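You operate a simulated robot arm through the tools that you are given. There is no shell and no other tool.

You run a simulated robot arm. Do the job below in one go: nothing can be reset, and whatever is moved stays where it is left.

JOB
Shake the sample from the covered coarse sieve through the medium sieve.
Fine: stack them on the pan and bring the clamp down before you wind the crank.

It is judged by the outcome, as a careful person would: the job done as asked, and still so three seconds after it is handed in. It fails if anything else is knocked over, pushed out of place, dropped, spilled or broken.

ROBOT AND FRAMES
A 7-joint arm with a two-finger gripper, fixed in place. Base frame: the origin is at the foot of the arm, x ahead of it, y to its left, z up; the work surface is at about z = 0.9. Units: m, degrees, N and s.
With the tool pointing down near the work surface it reaches from about 0.3 to 0.74 m from the base axis. Its first joint turns from -166.0 to 166.0 degrees. Payload 2.94 kg.
Tool frame: the origin (TCP) lies between the finger pads and is the grasp point; the fingertips stand 0.03 m ahead of it; z points along the fingers, y is the line along which they close. Largest opening 0.138 m; the body of the gripper starts 0.109 m behind the TCP.
Orientation is that of the tool frame in the base frame, as a unit quaternion [w, x, y, z]. With the fingers straight down and closing along the base's y, the tool's x points along the base's -x, its y along +y and its z along -z.

CONTROLS
- The arm moves only by the tool play_rows. Its argument "deltas" is a list of rows, each a list of 3 entries, a list of its own where there are three numbers: the shift along the tool's x, y, z in m, then the turn, a rotation vector about the tool's x, y, z in degrees, then the finger opening in m, from 0 to 0.138. In form: [[[dx, dy, dz], [wx, wy, wz], hand], ...]. A call has 1 to 20 rows; each row shifts and turns the commanded pose from where the row before left it, along the tool's axes as they then stand. A row lasts 0.2 s, in which the tool goes at most 0.05 m and 8.6 degrees; a call with a longer step from one row to the next is refused whole, and so is a gripper value outside its range. Where a pose cannot be reached the arm comes as near as it can. A force on the tool above 90 N (or 10 N above the force at the start of the call, whichever is more), or a blocked arm, ends the call early, and 0.2 s more pass. Each finger halts on what it meets, pressing with about 27 N; the grip force reading is that of the motor and also rises with nothing between the fingers. The clock runs only during rows and for 0.2 s after the last one: add rows that do not move to give the fingers time. It gives the time, the measured TCP pose, the force on the tool (base axes), the opening and the grip force at its end, in the units of the frame above (readings bear some noise), with the torque about the TCP (base axes, N m) and any sound that the robot's microphone picked up.
- Cameras (640 x 400 px; columns grow to the right, rows downward): "scene" is fixed at [0.2215, -0.649, 1.678]; the picture's right is [0.91, -0.40, 0.00], its down [-0.21, -0.47, -0.86] and it looks along [0.35, 0.78, -0.51] (base axes); focal length 322 px, centre (320, 200). "wrist" rides on the gripper at [0.071, 0.019, -0.146] in the tool frame; the picture's right is [-0.26, 0.97, 0.00], its down [-0.85, -0.23, -0.48] and it looks along [-0.46, -0.12, 0.88] (tool axes); focal length 280 px, centre (320, 200). There is no depth. A picture from a camera that has moved, and an enlarged one, comes with that camera's place and axes in the base frame and with its lens.
- capture(camera): a new picture of that camera. The clock stands still meanwhile.
- lift_body(by): slides the trunk up (or, below 0, down) by that many m; the arm rides with it, the base frame stays. It gives what a move gives, with no picture.
- close_up(camera, box): a new picture of the part [left, top, right, bottom] of that camera's present view, enlarged. The clock stands still meanwhile.
- job_done(): hands the job in; it is judged then, once.

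Nothing tells you positions but the pictures and the camera data. Unless the task says otherwise, let go and move clear before handing in.

The tools are called after "Call:" as name(argument=value, ...) on one line, values as JSON. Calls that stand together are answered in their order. play_rows: Moves the arm, as the interface text tells. Its arguments: {"type":"object","properties":{"deltas":{"type":"array","items":{"type":"array"}}},"required":["deltas"]} The other tools are called the same way: lift_body (by) slides the trunk up or down; capture (camera) takes a picture; close_up (camera, box) takes an enlarged picture of a part of a camera's view; job_done () hands the job in.

At the start:

```text
t: 0.0
tcp_pos: [0.4268, 0.0699, 1.3006]
orientation: [0.0, 0.0, 1.0, 0.0]
wrist_force: [0.5, 0.3, -0.1]
moment: [0.0, -0.01, 0.03]
width: 0.1376
gripper_force: 0.0
trunk travel left (down, up): [-0.4, 0.054]
```

scene: 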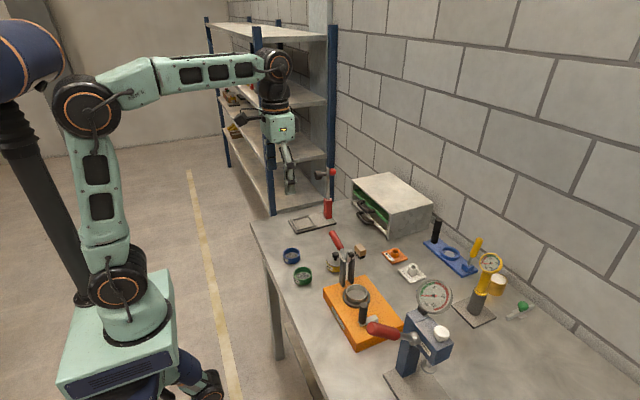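
wrist: 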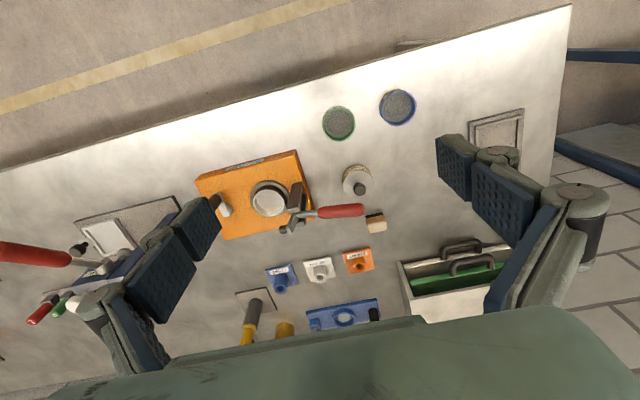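

I see a bench with an orange sieve-shaker base (holding a pan, a clamp with a red handle and a crank), two sieves (blue and green rims), a jar-like lidded thing and other tools. I'll take closer pictures before moving anything.

Call:
close_up(camera="scene", box=[260, 220, 420, 360])

Call:
close_up(camera="wrist", box=[180, 80, 420, 250])

Call:
close_up(camera="scene", box=[380, 210, 540, 310])

Call:
close_up(camera="wrist", box=[220, 220, 500, 360])

```text
2.86 times, centred on (340, 290) of scene
camera zoom: at [0.2215, -0.649, 1.678], right [0.91, -0.4, 0.0], down [-0.21, -0.47, -0.86], along [0.35, 0.78, -0.51], focal length 919 px, centre (263, -57)
```

zoom: 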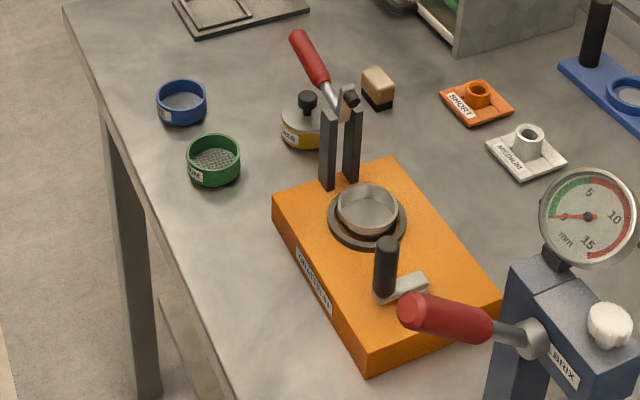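

```text
2.35 times, centred on (300, 165) of wrist
camera zoom: at [0.3574, 0.0891, 1.4472], right [0.26, 0.97, 0.0], down [0.85, -0.23, 0.48], along [0.46, -0.12, -0.88], focal length 660 px, centre (367, 282)
```

zoom: 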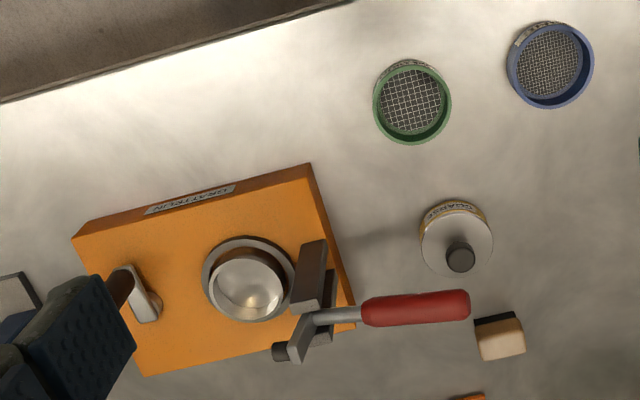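

```text
4.00 times, centred on (460, 260) of scene
camera zoom: at [0.2215, -0.649, 1.678], right [0.91, -0.4, 0.0], down [-0.21, -0.47, -0.86], along [0.35, 0.78, -0.51], focal length 1287 px, centre (-240, -40)
```

zoom: 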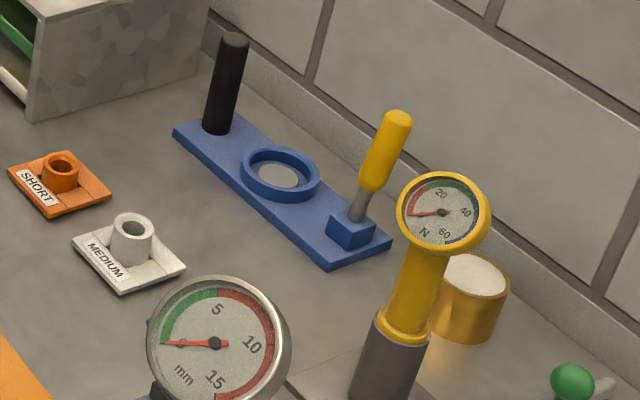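

```text
2.29 times, centred on (360, 290) of wrist
camera zoom: at [0.3574, 0.0891, 1.4472], right [0.26, 0.97, 0.0], down [0.85, -0.23, 0.48], along [0.46, -0.12, -0.88], focal length 641 px, centre (229, -6)
```

zoom: 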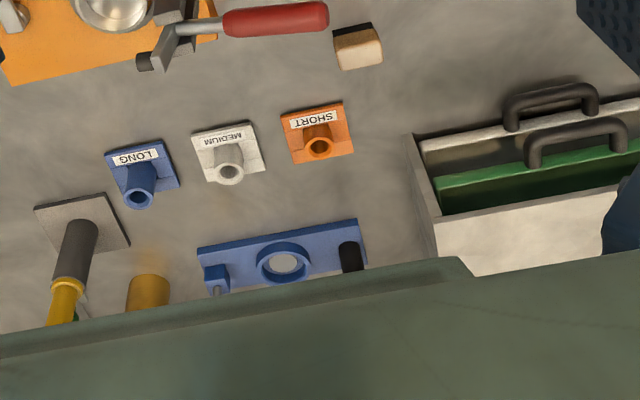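

The shaker has a pan in its seat, a swing clamp and a crank. The covered coarse sieve is the yellow-rimmed one. I need to read the labels on the green and blue sieves.

Call:
close_up(camera="scene", box=[280, 240, 320, 290])

Call:
close_up(camera="scene", box=[320, 225, 370, 285])

Call:
close_up(camera="wrist", box=[310, 80, 420, 145])

Call:
close_up(camera="wrist", box=[200, 140, 400, 250])

Call:
close_up(camera="scene", box=[320, 270, 410, 350])

```text
8.00 times, centred on (300, 265) of scene
camera zoom: at [0.2215, -0.649, 1.678], right [0.91, -0.4, 0.0], down [-0.21, -0.47, -0.86], along [0.35, 0.78, -0.51], focal length 2574 px, centre (480, -320)
```

zoom: 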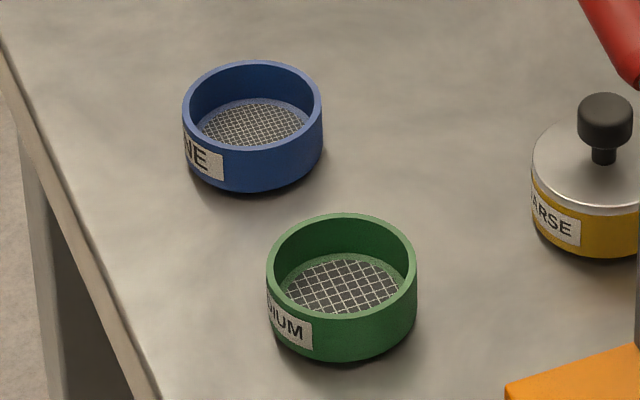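

```text
6.67 times, centred on (345, 255) of scene
camera zoom: at [0.2215, -0.649, 1.678], right [0.91, -0.4, 0.0], down [-0.21, -0.47, -0.86], along [0.35, 0.78, -0.51], focal length 2145 px, centre (153, -167)
```

zoom: 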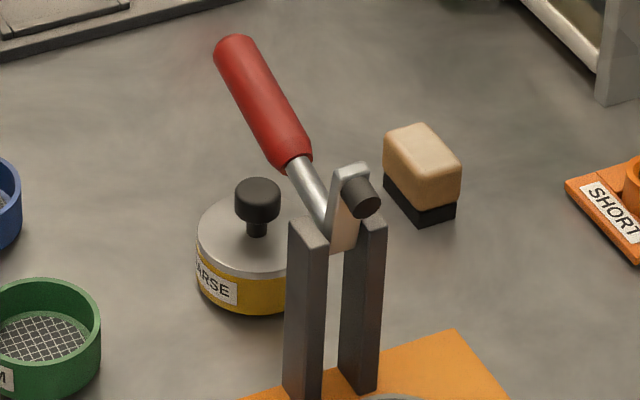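

```text
5.82 times, centred on (365, 112) of wrist
camera zoom: at [0.3574, 0.0891, 1.4472], right [0.26, 0.97, 0.0], down [0.85, -0.23, 0.48], along [0.46, -0.12, -0.88], focal length 1631 px, centre (58, 709)
```

zoom: 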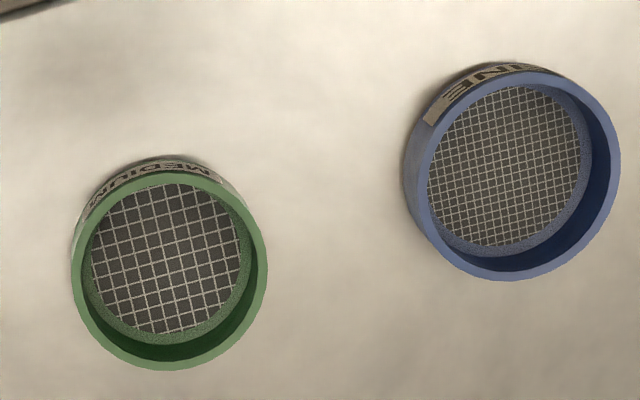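

```text
3.20 times, centred on (300, 195) of wrist
camera zoom: at [0.3574, 0.0891, 1.4472], right [0.26, 0.97, 0.0], down [0.85, -0.23, 0.48], along [0.46, -0.12, -0.88], focal length 897 px, centre (384, 216)
```

zoom: 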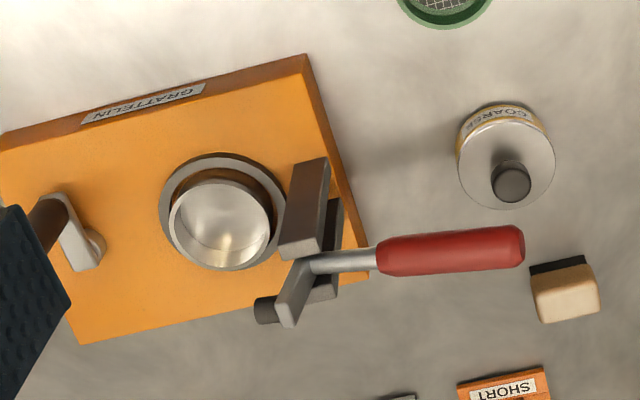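

```text
5.00 times, centred on (365, 310) of scene
camera zoom: at [0.2215, -0.649, 1.678], right [0.91, -0.4, 0.0], down [-0.21, -0.47, -0.86], along [0.35, 0.78, -0.51], focal length 1609 px, centre (95, -350)
```

zoom: 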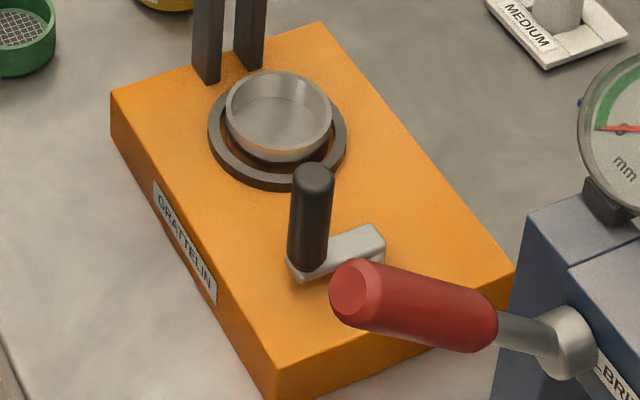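

Green is MEDIUM and blue is FINE, which isn't wanted. The pan sits in the shaker's ring at about (0.592, -0.079), with the clamp behind it and the crank in front. I'll shift and tilt the wrist to see the clamp and crank from a lower angle.

Call:
play_rows(deltas=[[[0.0, -0.03, 0.01], [0, 0, 0], 0.138], [[0.0, -0.03, 0.02], [0, -8, 0], 0.138], [[0.0, -0.03, 0.02], [0, -8, 0], 0.138], [[0.0, -0.02, 0.02], [0, -8, 0], 0.138], [[0, 0, 0], [0, -8, 0], 0.138], [[0, 0, 0], [0, -8, 0], 0.138], [[0, 0, 0], [0, 0, 0], 0.138]])

Call:
capture(camera="wrist")

Call:
capture(camera="scene")

```text
t: 1.2
tcp_pos: [0.4411, -0.0433, 1.1549]
orientation: [0.186, 0.005, 0.982, 0.005]
wrist_force: [-0.4, -0.4, 0.1]
moment: [0.04, 0.0, 0.0]
width: 0.1382
gripper_force: 0.0
trunk travel left (down, up): [-0.4, 0.054]
stopped in row 6: the arm was blocked; the commanded pose is now the measured one
```

```text
taken
camera wrist: at [0.3226, -0.0237, 1.2655], right [0.25, 0.96, 0.11], down [0.62, -0.24, 0.75], along [0.75, -0.12, -0.65], focal length 280 px, centre (320, 200)
```

wrist: 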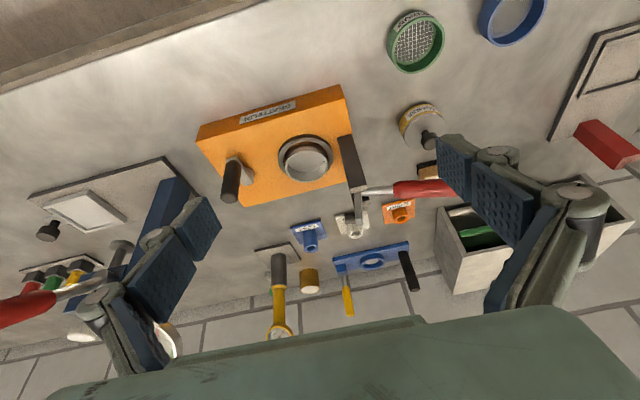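

```text
taken
```

scene: 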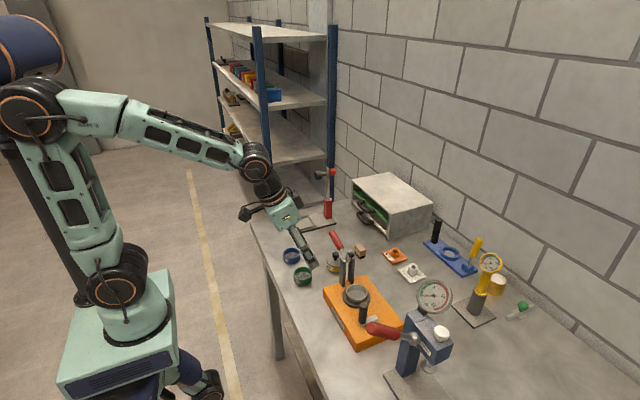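

The tilt stopped short at a joint limit, with no contact. From this angle I can see the shaker, clamp and crank well, so I'll zoom in.

Call:
close_up(camera="wrist", box=[190, 80, 470, 250])

Call:
close_up(camera="wrist", box=[330, 120, 470, 220])

Call:
close_up(camera="wrist", box=[0, 150, 240, 370])

Call:
close_up(camera="scene", box=[310, 220, 420, 350])

Call:
close_up(camera="scene", box=[350, 270, 480, 400])

```text
2.29 times, centred on (330, 165) of wrist
camera zoom: at [0.3226, -0.0237, 1.2655], right [0.25, 0.96, 0.11], down [0.62, -0.24, 0.75], along [0.75, -0.12, -0.65], focal length 641 px, centre (297, 280)
```

zoom: 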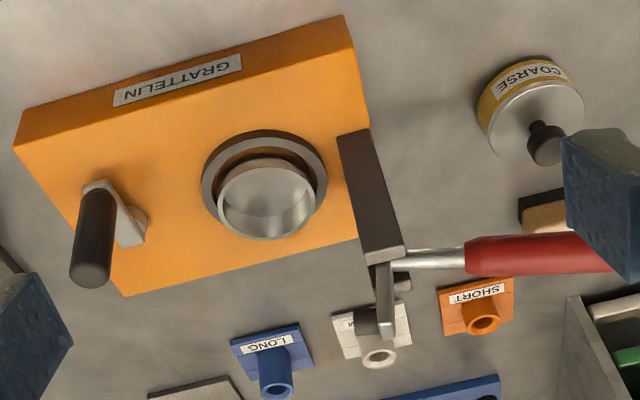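

```text
4.00 times, centred on (400, 170) of wrist
camera zoom: at [0.3226, -0.0237, 1.2655], right [0.25, 0.96, 0.11], down [0.62, -0.24, 0.75], along [0.75, -0.12, -0.65], focal length 1122 px, centre (0, 320)
```

zoom: 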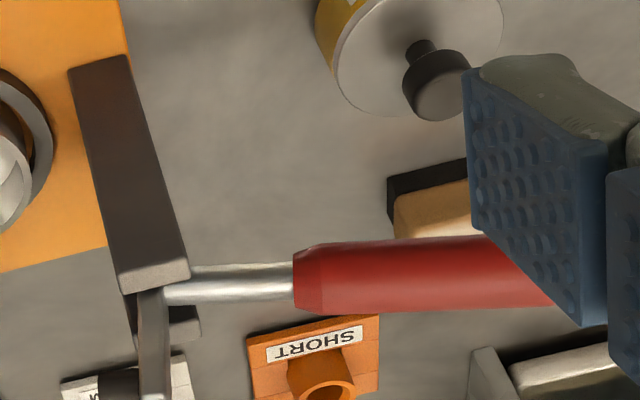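

```text
1.82 times, centred on (120, 260) of wrist
camera zoom: at [0.3226, -0.0237, 1.2655], right [0.25, 0.96, 0.11], down [0.62, -0.24, 0.75], along [0.75, -0.12, -0.65], focal length 510 px, centre (684, 91)
```

zoom: 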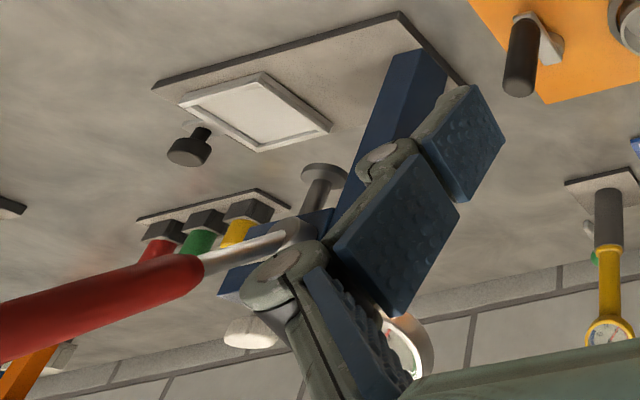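

```text
3.08 times, centred on (365, 285) of scene
camera zoom: at [0.2215, -0.649, 1.678], right [0.91, -0.4, 0.0], down [-0.21, -0.47, -0.86], along [0.35, 0.78, -0.51], focal length 990 px, centre (182, -62)
```

zoom: 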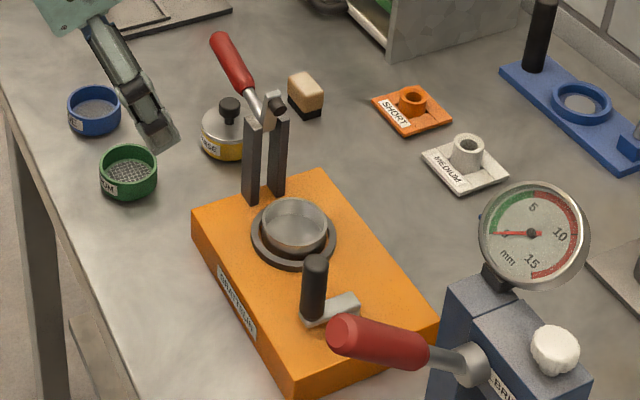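

```text
3.08 times, centred on (415, 335) of scene
camera zoom: at [0.2215, -0.649, 1.678], right [0.91, -0.4, 0.0], down [-0.21, -0.47, -0.86], along [0.35, 0.78, -0.51], focal length 990 px, centre (28, -215)
```

zoom: 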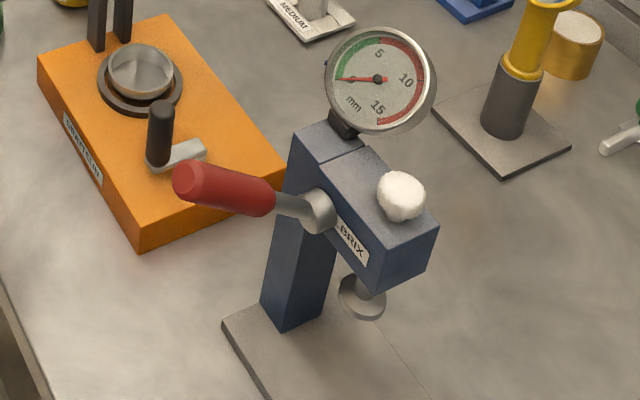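

The clamp is an L-lever pivoted near the post tops. Its red handle points back (+y), and its short arm with a black pad points up. I'll lower the wrist a bit, in free space, for a flatter side view of the clamp geometry.

Call:
play_rows(deltas=[[[0.0146, 0, 0.0372], [0, 0, 0], 0.138], [[0.0146, 0, 0.0372], [0, 0, 0], 0.138], [[0.0146, 0, 0.0372], [0, 0, 0], 0.138], [[0, 0, 0], [0, 0, 0], 0.138]])

Call:
capture(camera="wrist")

```text
t: 2.2
tcp_pos: [0.4364, -0.0419, 1.0366]
orientation: [0.189, 0.003, 0.982, 0.005]
wrist_force: [0.5, -0.6, -0.6]
moment: [0.0, -0.01, -0.02]
width: 0.1383
gripper_force: 0.1
trunk travel left (down, up): [-0.4, 0.054]
```

```text
taken
camera wrist: at [0.3192, -0.0227, 1.146], right [0.25, 0.96, 0.11], down [0.61, -0.24, 0.75], along [0.75, -0.12, -0.65], focal length 280 px, centre (320, 200)
```

wrist: 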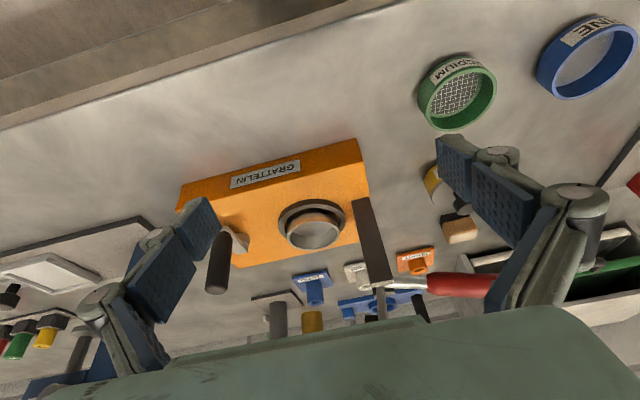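

Call:
close_up(camera="wrist", box=[330, 220, 490, 330])

Call:
close_up(camera="wrist", box=[190, 180, 390, 310])

```text
3.64 times, centred on (410, 275) of wrist
camera zoom: at [0.3192, -0.0227, 1.146], right [0.25, 0.96, 0.11], down [0.61, -0.24, 0.75], along [0.75, -0.12, -0.65], focal length 1020 px, centre (-7, -73)
```

zoom: 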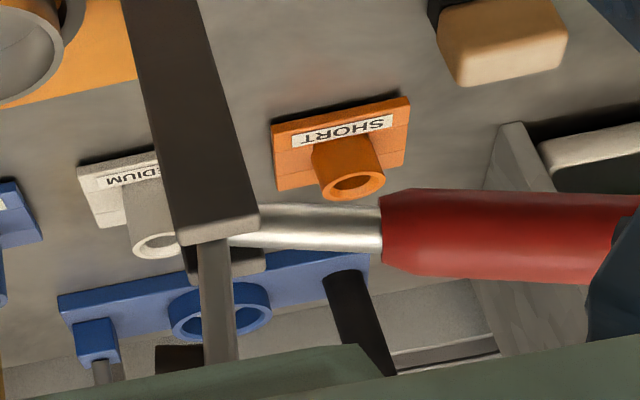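

```text
3.08 times, centred on (290, 245) of wrist
camera zoom: at [0.3192, -0.0227, 1.146], right [0.25, 0.96, 0.11], down [0.61, -0.24, 0.75], along [0.75, -0.12, -0.65], focal length 863 px, centre (412, 62)
```

zoom: 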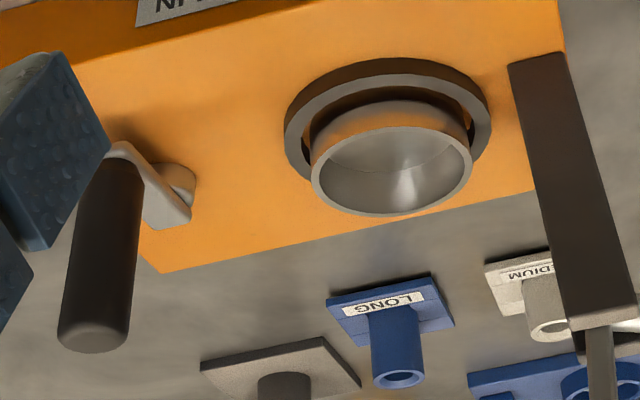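

I now have the main geometry. The lever pivot is at about y=-0.018, z=1.033, and the red handle rises about 13° towards +y. Its end sits over the coarse sieve at about (0.609, 0.102). I'll zoom in on the sieves for nesting details and heights.

Call:
close_up(camera="wrist", box=[400, 30, 520, 150])

Call:
close_up(camera="wrist", box=[400, 150, 500, 250])

Call:
close_up(camera="scene", box=[322, 245, 352, 275])

Call:
close_up(camera="scene", box=[325, 230, 365, 295])

Call:
close_up(camera="scene", box=[335, 280, 385, 330])

```text
3.33 times, centred on (460, 90) of wrist
camera zoom: at [0.3192, -0.0227, 1.146], right [0.25, 0.96, 0.11], down [0.61, -0.24, 0.75], along [0.75, -0.12, -0.65], focal length 935 px, centre (-147, 567)
```

zoom: 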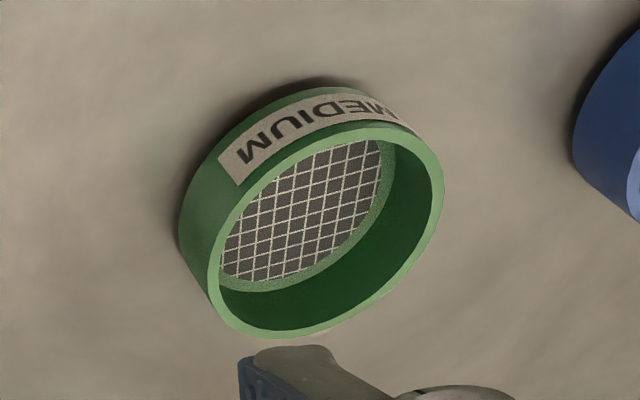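

```text
4.00 times, centred on (450, 200) of wrist
camera zoom: at [0.3192, -0.0227, 1.146], right [0.25, 0.96, 0.11], down [0.61, -0.24, 0.75], along [0.75, -0.12, -0.65], focal length 1122 px, centre (-200, 200)
```

zoom: 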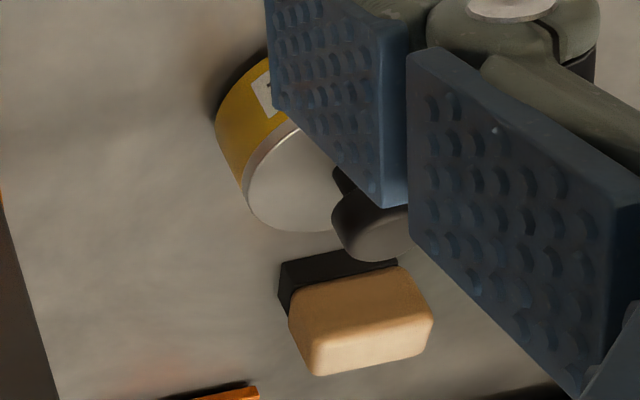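

```text
13.33 times, centred on (337, 260) of scene
camera zoom: at [0.2215, -0.649, 1.678], right [0.91, -0.4, 0.0], down [-0.21, -0.47, -0.86], along [0.35, 0.78, -0.51], focal length 4290 px, centre (93, -600)
```

zoom: 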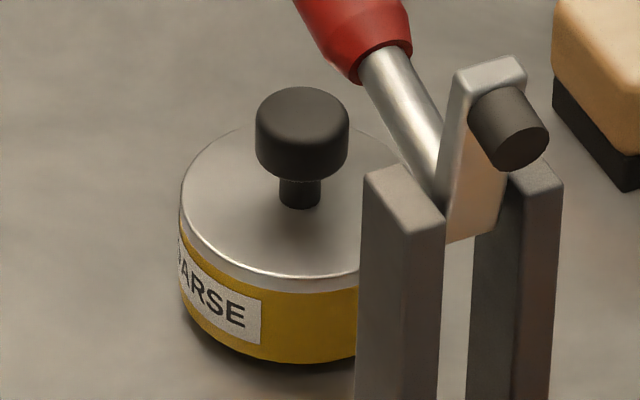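

```text
6.15 times, centred on (345, 262) of scene
camera zoom: at [0.2215, -0.649, 1.678], right [0.91, -0.4, 0.0], down [-0.21, -0.47, -0.86], along [0.35, 0.78, -0.51], focal length 1980 px, centre (166, -185)
```

zoom: 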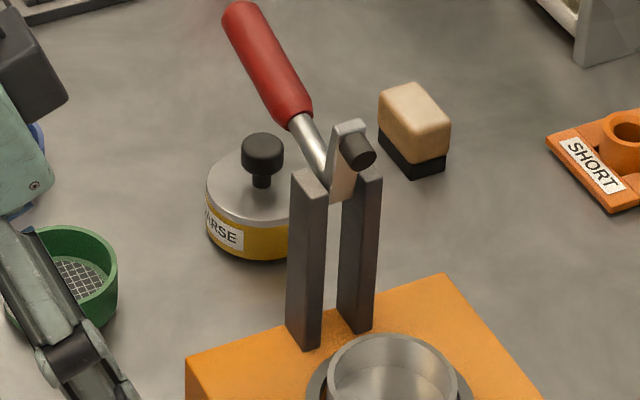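

```text
8.00 times, centred on (360, 305) of scene
camera zoom: at [0.2215, -0.649, 1.678], right [0.91, -0.4, 0.0], down [-0.21, -0.47, -0.86], along [0.35, 0.78, -0.51], focal length 2574 px, centre (0, -640)
```

zoom: 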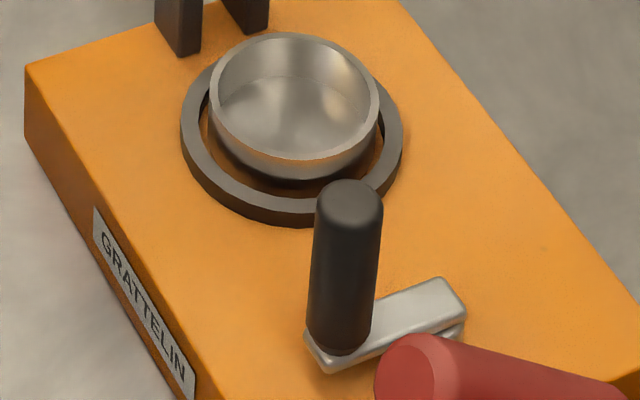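

The medium (green) sieve is a plain ring, and the coarse one carries a lid with a knob. I'll rise and straighten the tool, then yaw it so the fingers close along base x with the camera on the -y side. That keeps the camera clear of the clamp when I place things.

Call:
play_rows(deltas=[[[-0.0146, 0, -0.0372], [0, 0, 0], 0.138], [[-0.0146, 0, -0.0372], [0, 0, 0], 0.138], [[-0.0146, 0, -0.0372], [0, 0, 0], 0.138], [[0, 0, 0], [0, 7.3, 0], 0.138], [[0, 0, 0], [0, 7.3, 0], 0.138], [[0, 0, 0], [0, 7.3, 0], 0.138], [[0, 0, 0], [0, 0, -8.2], 0.138], [[0, 0, 0], [0, 0, -8.2], 0.138], [[0, 0, 0], [0, 0, -8.2], 0.138], [[0, 0, 0], [0, 0, -8.2], 0.138], [[0, 0, 0], [0, 0, -8.2], 0.138], [[0, 0, 0], [0, 0, -8.2], 0.138], [[0, 0, 0], [0, 0, -8.2], 0.138], [[0, 0, 0], [0, 0, -8.2], 0.138], [[0, 0, 0], [0, 0, -8.2], 0.138], [[0, 0, 0], [0, 0, -8.2], 0.138], [[0, 0, 0], [0, 0, -8.0], 0.138], [[0, 0, 0], [0, 0, 0], 0.138]])

```text
t: 6.0
tcp_pos: [0.4387, -0.0418, 1.159]
orientation: [-0.003, 0.707, -0.707, -0.005]
wrist_force: [0.3, 1.4, 0.0]
moment: [-0.02, -0.02, -0.01]
width: 0.1381
gripper_force: 0.0
trunk travel left (down, up): [-0.4, 0.054]
```

The tool is now vertical and closes along x. Next I'll hover over the pan to measure its position with the wrist camera.

Call:
play_rows(deltas=[[[0.0093, -0.0383, 0.005], [0, 0, 0], 0.138], [[0.0093, -0.0383, 0.005], [0, 0, 0], 0.138], [[0.0093, -0.0383, 0.005], [0, 0, 0], 0.138], [[0.0093, -0.0383, 0.005], [0, 0, 0], 0.138], [[0, 0, 0], [0, 0, 0], 0.138]])

Call:
capture(camera="wrist")

Call:
capture(camera="scene")

```text
t: 7.2
tcp_pos: [0.5936, -0.0788, 1.137]
orientation: [0.002, -0.707, 0.708, 0.005]
wrist_force: [0.4, -0.6, -0.1]
moment: [-0.02, 0.01, 0.03]
width: 0.1379
gripper_force: 0.2
trunk travel left (down, up): [-0.4, 0.054]
```

```text
taken
camera wrist: at [0.5755, -0.1505, 1.2825], right [-0.96, 0.26, 0.01], down [0.23, 0.84, 0.48], along [0.12, 0.47, -0.87], focal length 280 px, centre (320, 200)
```

wrist: 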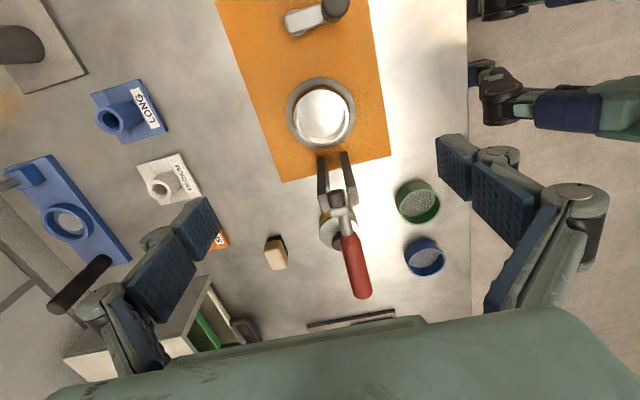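

```text
taken
```

scene: 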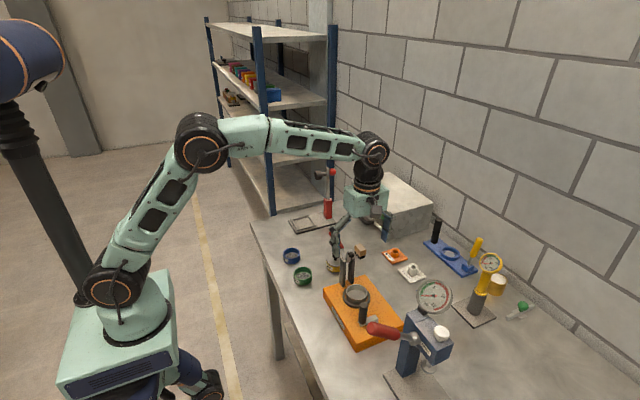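

Call:
close_up(camera="wrist", box=[260, 0, 400, 180])

Call:
close_up(camera="wrist", box=[290, 140, 410, 310])

Call:
close_up(camera="wrist", box=[380, 160, 460, 290])

```text
2.22 times, centred on (330, 90) of wrist
camera zoom: at [0.5755, -0.1505, 1.2825], right [-0.96, 0.26, 0.01], down [0.23, 0.84, 0.48], along [0.12, 0.47, -0.87], focal length 623 px, centre (298, 444)
```

zoom: 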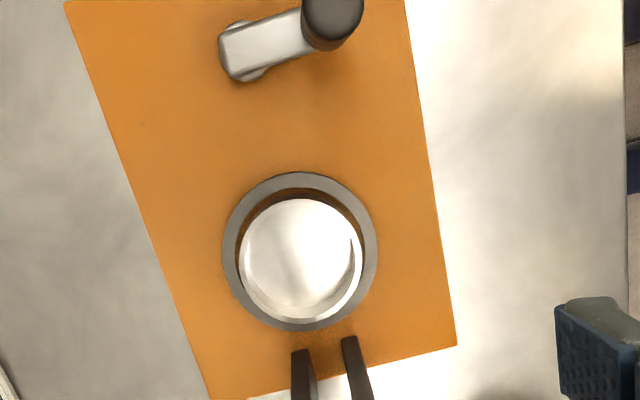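

```text
2.35 times, centred on (350, 225) of wrist
camera zoom: at [0.5755, -0.1505, 1.2825], right [-0.96, 0.26, 0.01], down [0.23, 0.84, 0.48], along [0.12, 0.47, -0.87], focal length 660 px, centre (249, 141)
```

zoom: 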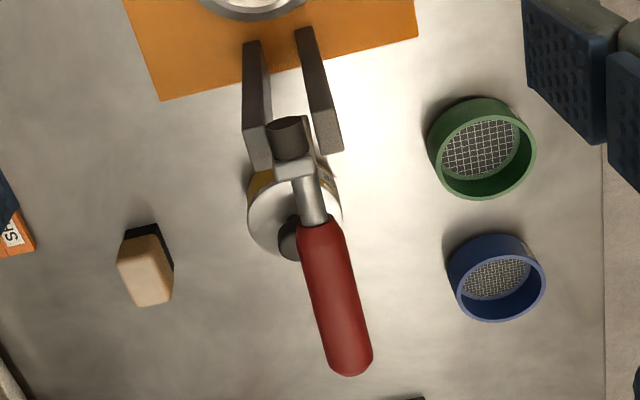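

```text
3.08 times, centred on (420, 225) of wrist
camera zoom: at [0.5755, -0.1505, 1.2825], right [-0.96, 0.26, 0.01], down [0.23, 0.84, 0.48], along [0.12, 0.47, -0.87], focal length 863 px, centre (12, 123)
```

zoom: 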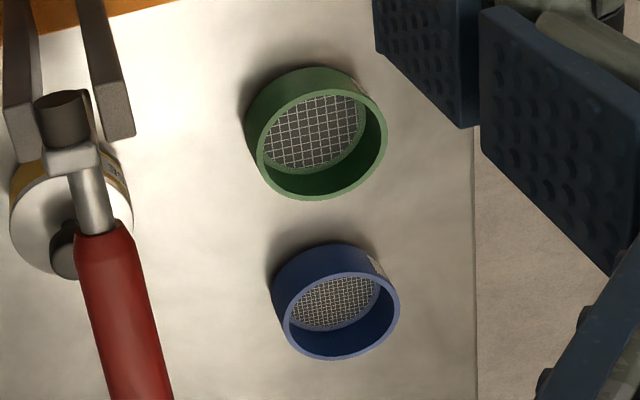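

The pan centre is at about (0.591, -0.081), with its rim at z≈0.961. Now I'll move over the medium (green) sieve at about (0.485, 0.0905) and look again before gripping.

Call:
play_rows(deltas=[[[-0.0339, 0.0216, 0], [0.24, 0.57, 0], 0.12], [[-0.0339, 0.0216, 0], [0, 0, 0], 0.1], [[-0.0339, 0.0216, 0], [0, 0, 0], 0.1], [[-0.0339, 0.0216, 0], [0, 0, 0], 0.1], [[-0.0337, 0.0218, 0], [0, 0, 0], 0.1], [[0, 0, 0.0385], [0, 0, 0], 0.1], [[0, 0, 0.0385], [0, 0, 0], 0.1], [[0, 0, 0], [0, 0, 0], 0.1]])

Call:
capture(camera="wrist")

```text
t: 9.1
tcp_pos: [0.486, 0.0914, 1.0601]
orientation: [0.001, -0.707, 0.708, 0.001]
wrist_force: [0.5, -0.4, 0.1]
moment: [0.03, 0.0, -0.01]
width: 0.1002
gripper_force: 0.0
trunk travel left (down, up): [-0.4, 0.054]
```

```text
taken
camera wrist: at [0.4675, 0.0204, 1.2051], right [-0.96, 0.26, 0.0], down [0.23, 0.85, 0.48], along [0.13, 0.46, -0.88], focal length 280 px, centre (320, 200)
```

wrist: 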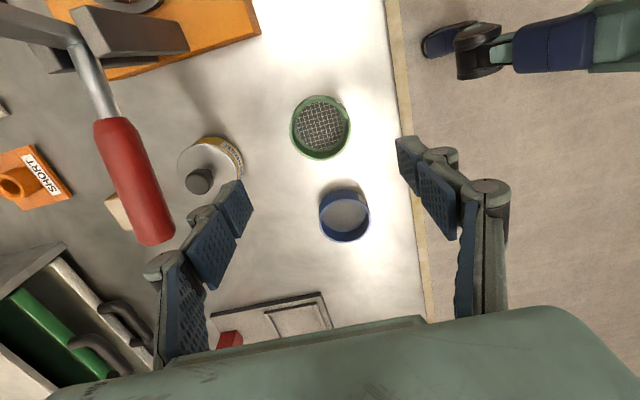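

Call:
close_up(camera="wrist", box=[270, 80, 370, 180])

Call:
close_up(camera="wrist", box=[80, 100, 260, 260])

```text
4.00 times, centred on (320, 130) of wrist
camera zoom: at [0.4675, 0.0204, 1.2051], right [-0.96, 0.26, 0.0], down [0.23, 0.85, 0.48], along [0.13, 0.46, -0.88], focal length 1122 px, centre (320, 480)
```

zoom: 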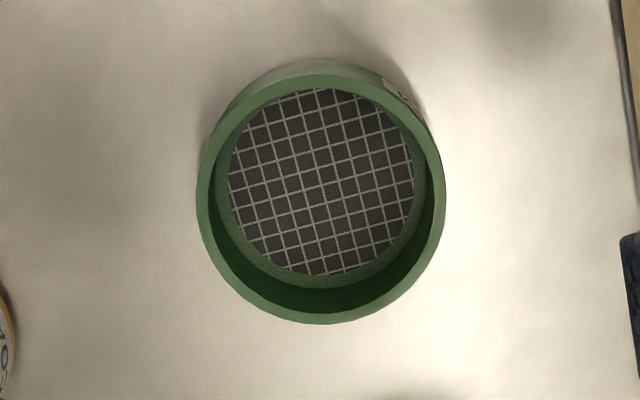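

```text
2.50 times, centred on (170, 180) of wrist
camera zoom: at [0.4675, 0.0204, 1.2051], right [-0.96, 0.26, 0.0], down [0.23, 0.85, 0.48], along [0.13, 0.46, -0.88], focal length 701 px, centre (695, 250)
```

zoom: 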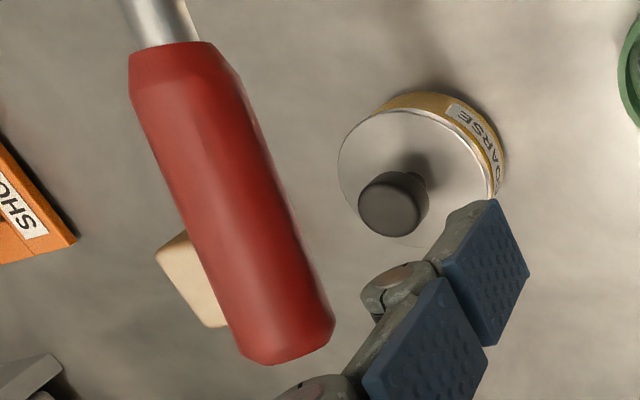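

The medium sieve sits directly below the gripper, so I'll descend to about z=0.940 and grip it.

Call:
play_rows(deltas=[[[0.0015, 0, 0.03], [0, 0, 0], 0.1], [[0, 0, 0.03], [0, 0, 0], 0.1], [[0, 0, 0.03], [0, 0, 0], 0.1], [[0, 0, 0.02], [0, 0, 0], 0.1], [[0, 0, 0.01], [0, 0, 0], 0.1], [[0, 0, 0], [0, 0, 0], 0.1]])

Call:
capture(camera="wrist")

Call:
close_up(camera="scene", box=[260, 220, 360, 310])

```text
t: 10.4
tcp_pos: [0.4858, 0.0895, 0.939]
orientation: [0.001, -0.706, 0.708, 0.001]
wrist_force: [-0.1, 0.1, 0.1]
moment: [-0.01, 0.0, -0.01]
width: 0.0998
gripper_force: 0.1
trunk travel left (down, up): [-0.4, 0.054]
```

```text
taken
camera wrist: at [0.468, 0.0194, 1.0857], right [-0.96, 0.26, 0.0], down [0.23, 0.85, 0.48], along [0.13, 0.46, -0.88], focal length 280 px, centre (320, 200)
```

wrist: 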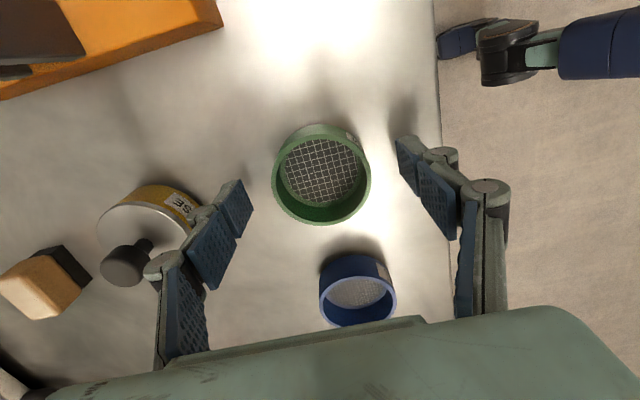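

```text
4.44 times, centred on (310, 265) of scene
camera zoom: at [0.2215, -0.649, 1.678], right [0.91, -0.4, 0.0], down [-0.21, -0.47, -0.86], along [0.35, 0.78, -0.51], focal length 1430 px, centre (364, -89)
```

zoom: 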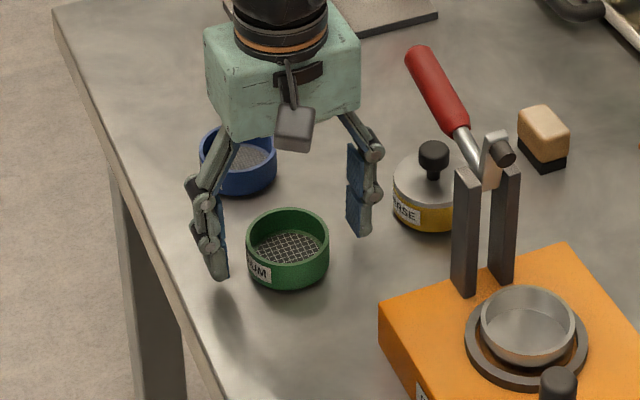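

The sieve is centred between the fingertips, so I'll close gently.

Call:
play_rows(deltas=[[[0, 0, 0], [0, 0, 0], 0.08], [[0, 0, 0], [0, 0, 0], 0.068], [[0, 0, 0], [0, 0, 0], 0.056], [[0, 0, 0], [0, 0, 0], 0.05], [[0, 0, 0], [0, 0, 0], 0.05], [[0, 0, 0], [0, 0, 0], 0.05]])

Call:
close_up(camera="wrist", box=[220, 80, 420, 260])

```text
t: 11.8
tcp_pos: [0.4864, 0.0903, 0.9409]
orientation: [0.0, -0.706, 0.708, 0.001]
wrist_force: [-0.3, 0.2, 0.5]
moment: [0.0, 0.0, 0.0]
width: 0.0612
gripper_force: 27.1
trunk travel left (down, up): [-0.4, 0.054]
```

```text
2.22 times, centred on (320, 170) of wrist
camera zoom: at [0.468, 0.0194, 1.086], right [-0.96, 0.26, 0.0], down [0.23, 0.85, 0.48], along [0.13, 0.46, -0.88], focal length 623 px, centre (320, 267)
```

zoom: 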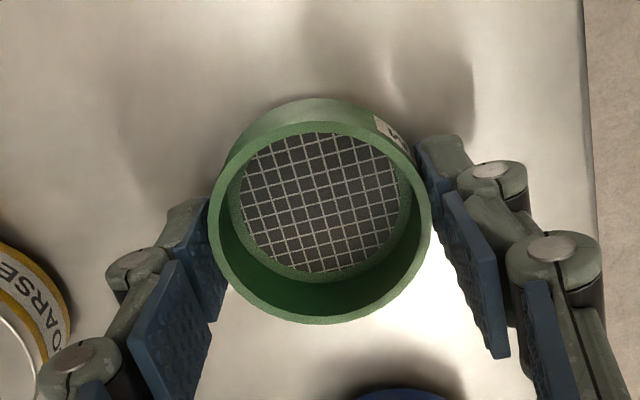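

Gripped, with the opening at 0.0612. I'll lift straight up and go around on the -x side of the clamp, then come in low over the pan from -x, well below the raised clamp pad.

Call:
play_rows(deltas=[[[0, 0, -0.02], [0, 0, 0], 0.05], [[0, 0, -0.04], [0, 0, 0], 0.05], [[0, 0, -0.045], [0, 0, 0], 0.05], [[0, 0, -0.045], [0, 0, 0], 0.05], [[0.0425, -0.0036, 0], [0, 0, 0], 0.05], [[0.0424, -0.0036, 0], [0, 0, 0], 0.05], [[0.0423, -0.0035, 0], [0, 0, 0], 0.05], [[0.0423, -0.0035, 0], [0, 0, 0], 0.05], [[0, 0, 0.03], [0, 0, 0], 0.05], [[0, 0, 0.03], [0, 0, 0], 0.05], [[0, 0, 0], [0, 0, 0], 0.05]])

Call:
capture(camera="wrist")

Call:
capture(camera="scene")

```text
t: 14.2
tcp_pos: [0.4966, -0.0801, 1.0296]
orientation: [0.001, -0.707, 0.707, 0.0]
wrist_force: [0.0, -0.1, 0.5]
moment: [0.01, 0.0, 0.03]
width: 0.0608
gripper_force: 27.3
trunk travel left (down, up): [-0.4, 0.054]
```

```text
taken
camera wrist: at [0.4801, -0.1509, 1.1756], right [-0.96, 0.26, 0.0], down [0.23, 0.85, 0.48], along [0.13, 0.46, -0.88], focal length 280 px, centre (320, 200)
```

wrist: 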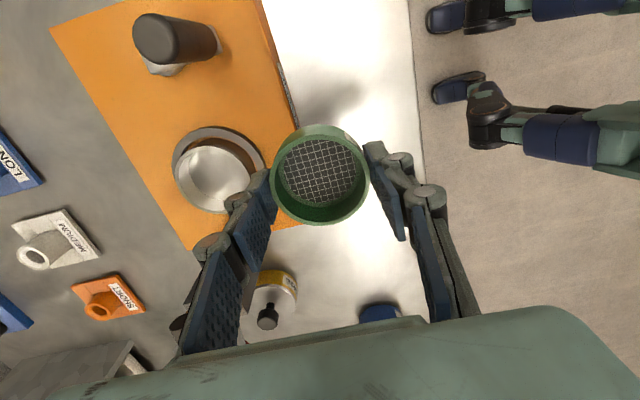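

```text
taken
```

scene: 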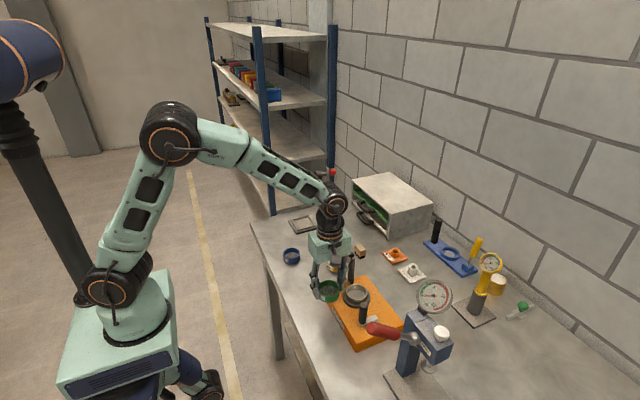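

The sieve is held level, clear of everything. I'll move +x over the pan at this low height.

Call:
play_rows(deltas=[[[0, -0.02, 0], [0, 0, 0], 0.05], [[0, -0.03, 0], [0, 0, 0], 0.05], [[0, -0.03, 0], [0, 0, 0], 0.05], [[0, -0.0115, 0], [0, 0, 0], 0.05], [[0, 0, 0], [0, 0, 0], 0.05], [[0, 0, 0], [0, 0, 0], 0.05]])

Call:
capture(camera="wrist")

Call:
close_up(camera="wrist", box=[230, 80, 410, 250])

Call:
close_up(camera="scene", box=[310, 240, 410, 340])

```text
t: 15.7
tcp_pos: [0.5892, -0.0804, 1.0295]
orientation: [0.001, -0.706, 0.708, 0.0]
wrist_force: [-0.5, -0.6, -0.6]
moment: [-0.01, 0.02, -0.04]
width: 0.0609
gripper_force: 27.1
trunk travel left (down, up): [-0.4, 0.054]
```

```text
taken
camera wrist: at [0.5717, -0.1509, 1.1744], right [-0.96, 0.26, 0.0], down [0.23, 0.85, 0.48], along [0.13, 0.46, -0.88], focal length 280 px, centre (320, 200)
```

wrist: 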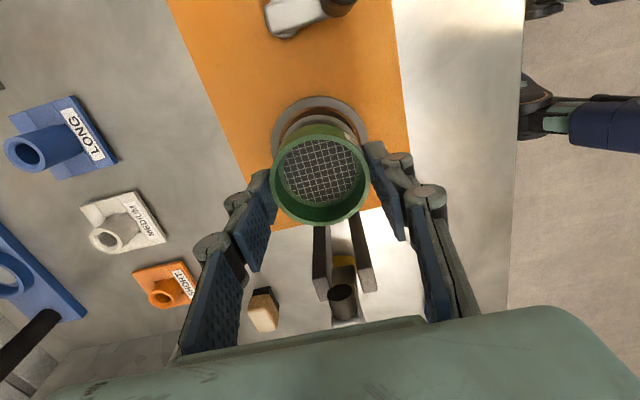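

```text
2.35 times, centred on (320, 165) of wrist
camera zoom: at [0.5717, -0.1509, 1.1744], right [-0.96, 0.26, 0.0], down [0.23, 0.85, 0.48], along [0.13, 0.46, -0.88], focal length 660 px, centre (320, 282)
```

zoom: 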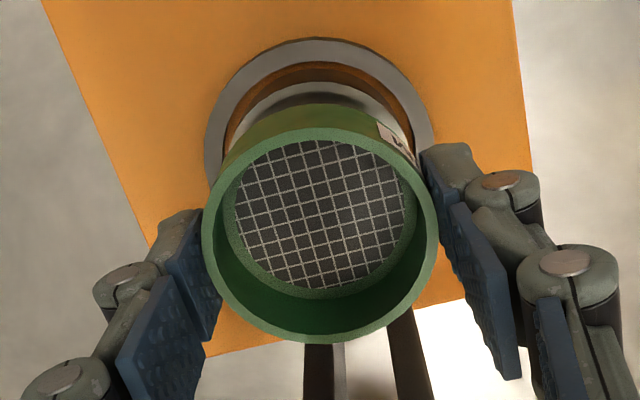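

```text
4.00 times, centred on (360, 290) of scene
camera zoom: at [0.2215, -0.649, 1.678], right [0.91, -0.4, 0.0], down [-0.21, -0.47, -0.86], along [0.35, 0.78, -0.51], focal length 1287 px, centre (160, -160)
```

zoom: 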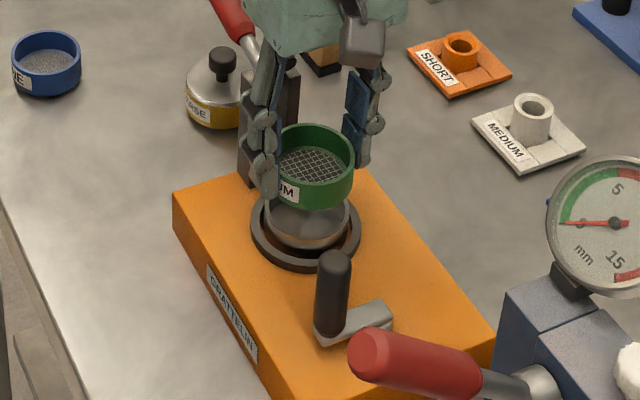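

Call:
close_up(camera="wrist", box=[265, 90, 375, 160])

Call:
close_up(camera="scene", box=[335, 260, 385, 310])

```text
5.71 times, centred on (320, 125) of wrist
camera zoom: at [0.5717, -0.1509, 1.1744], right [-0.96, 0.26, 0.0], down [0.23, 0.85, 0.48], along [0.13, 0.46, -0.88], focal length 1602 px, centre (320, 629)
```

zoom: 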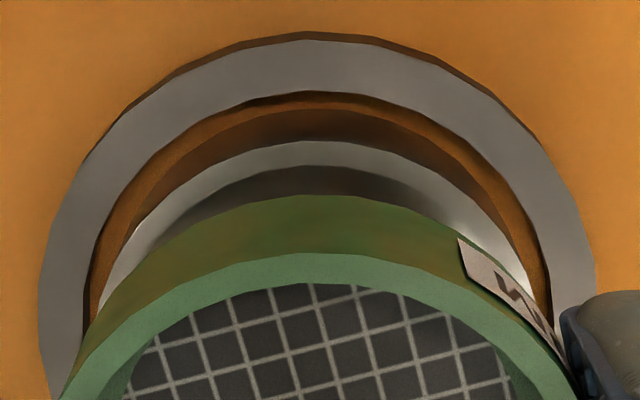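

```text
8.00 times, centred on (360, 285) of scene
camera zoom: at [0.2215, -0.649, 1.678], right [0.91, -0.4, 0.0], down [-0.21, -0.47, -0.86], along [0.35, 0.78, -0.51], focal length 2574 px, centre (0, -480)
```

zoom: 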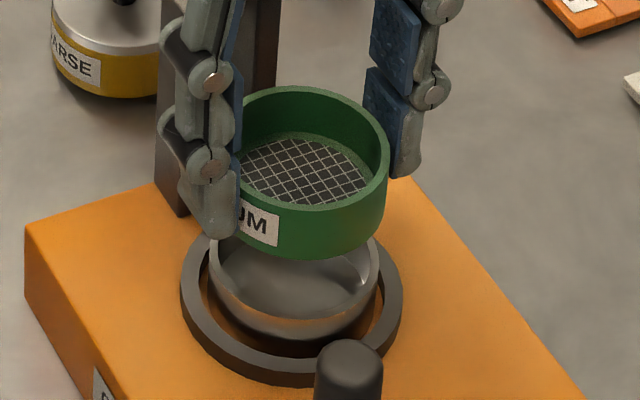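

The sieve is within about 1 mm of the pan centre. I'll nudge it +0.8 mm in x and lower it near the rim, then check again.

Call:
play_rows(deltas=[[[0, -0.0008, 0.01], [0, 0, 0], 0.05], [[0, 0, 0.01], [0, 0, 0], 0.05], [[0, 0, 0.003], [0, 0, 0], 0.05], [[0, 0, 0], [0, 0, 0], 0.05]])

Call:
close_up(camera="wrist", box=[265, 90, 375, 160])

Call:
close_up(camera="scene", box=[335, 265, 385, 315])

```text
t: 16.6
tcp_pos: [0.5894, -0.0798, 1.0064]
orientation: [0.001, -0.706, 0.708, 0.001]
wrist_force: [0.6, 0.3, -0.8]
moment: [0.01, 0.01, -0.04]
width: 0.0609
gripper_force: 26.9
trunk travel left (down, up): [-0.4, 0.054]
```

```text
5.71 times, centred on (320, 125) of wrist
camera zoom: at [0.5723, -0.1506, 1.1528], right [-0.96, 0.26, 0.0], down [0.23, 0.85, 0.48], along [0.13, 0.46, -0.88], focal length 1602 px, centre (320, 629)
```

zoom: 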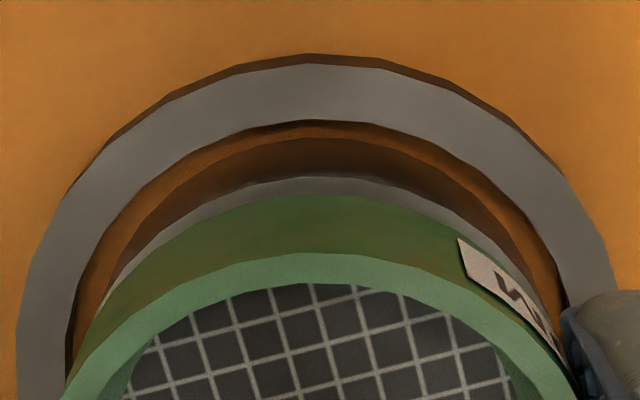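

```text
8.00 times, centred on (360, 290) of scene
camera zoom: at [0.2215, -0.649, 1.678], right [0.91, -0.4, 0.0], down [-0.21, -0.47, -0.86], along [0.35, 0.78, -0.51], focal length 2574 px, centre (0, -520)
```

zoom: 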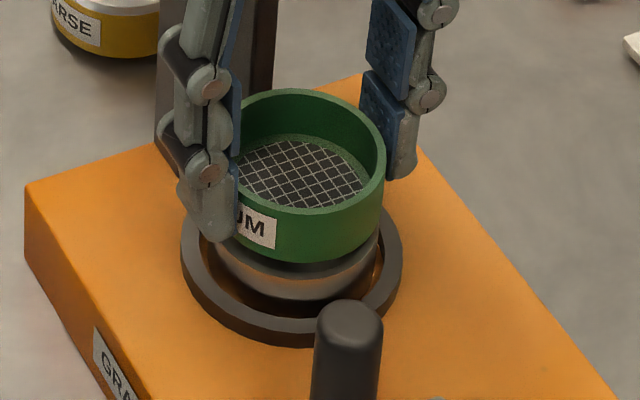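

There's a small dark gap, and the sieve appears aligned with the pan rim. I'll lower it in small steps and watch the force.

Call:
play_rows(deltas=[[[0, 0, 0.002], [0, 0, 0], 0.05], [[0, 0, 0.002], [0, 0, 0], 0.05], [[0, 0, 0.001], [0, 0, 0], 0.05]])

```text
t: 17.4
tcp_pos: [0.5908, -0.0808, 1.0012]
orientation: [0.0, -0.707, 0.707, 0.0]
wrist_force: [0.1, -0.1, -0.9]
moment: [-0.02, -0.01, 0.0]
width: 0.0608
gripper_force: 27.0
trunk travel left (down, up): [-0.4, 0.054]
```

Call:
play_rows(deltas=[[[0, 0, 0.001], [0, 0, 0], 0.05], [[0, 0, 0.001], [0, 0, 0], 0.05]])

Call:
close_up(camera="wrist", box=[265, 90, 375, 160])

Call:
close_up(camera="scene", box=[345, 275, 380, 310])

```text
t: 18.1
tcp_pos: [0.5896, -0.0818, 1.001]
orientation: [0.001, -0.707, 0.708, 0.001]
wrist_force: [-0.7, 0.4, -0.7]
moment: [0.02, 0.0, 0.02]
width: 0.0607
gripper_force: 27.1
trunk travel left (down, up): [-0.4, 0.054]
```

```text
5.71 times, centred on (320, 125) of wrist
camera zoom: at [0.5724, -0.151, 1.1461], right [-0.96, 0.26, 0.0], down [0.23, 0.85, 0.48], along [0.13, 0.46, -0.88], focal length 1602 px, centre (320, 629)
```

zoom: 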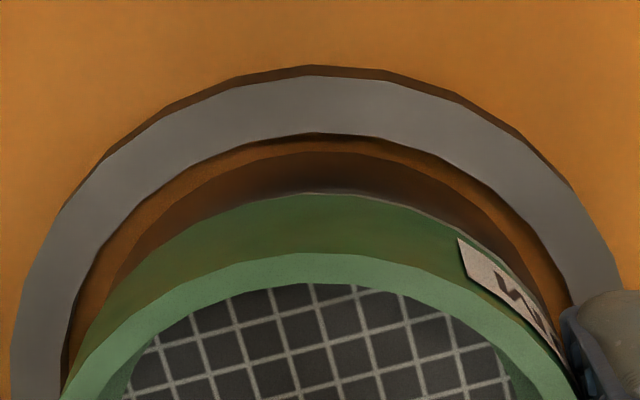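

```text
11.43 times, centred on (362, 292) of scene
camera zoom: at [0.2215, -0.649, 1.678], right [0.91, -0.4, 0.0], down [-0.21, -0.47, -0.86], along [0.35, 0.78, -0.51], focal length 3677 px, centre (-166, -857)
```

zoom: 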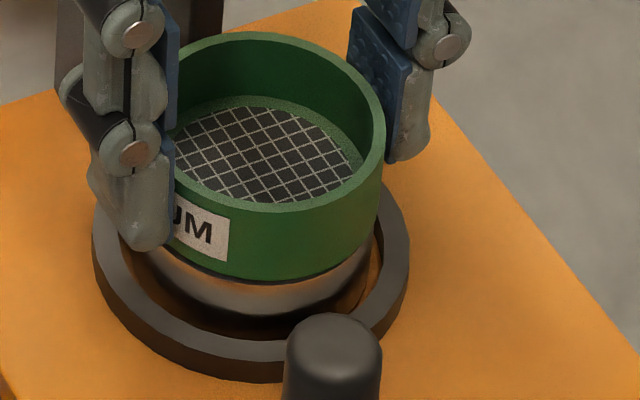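

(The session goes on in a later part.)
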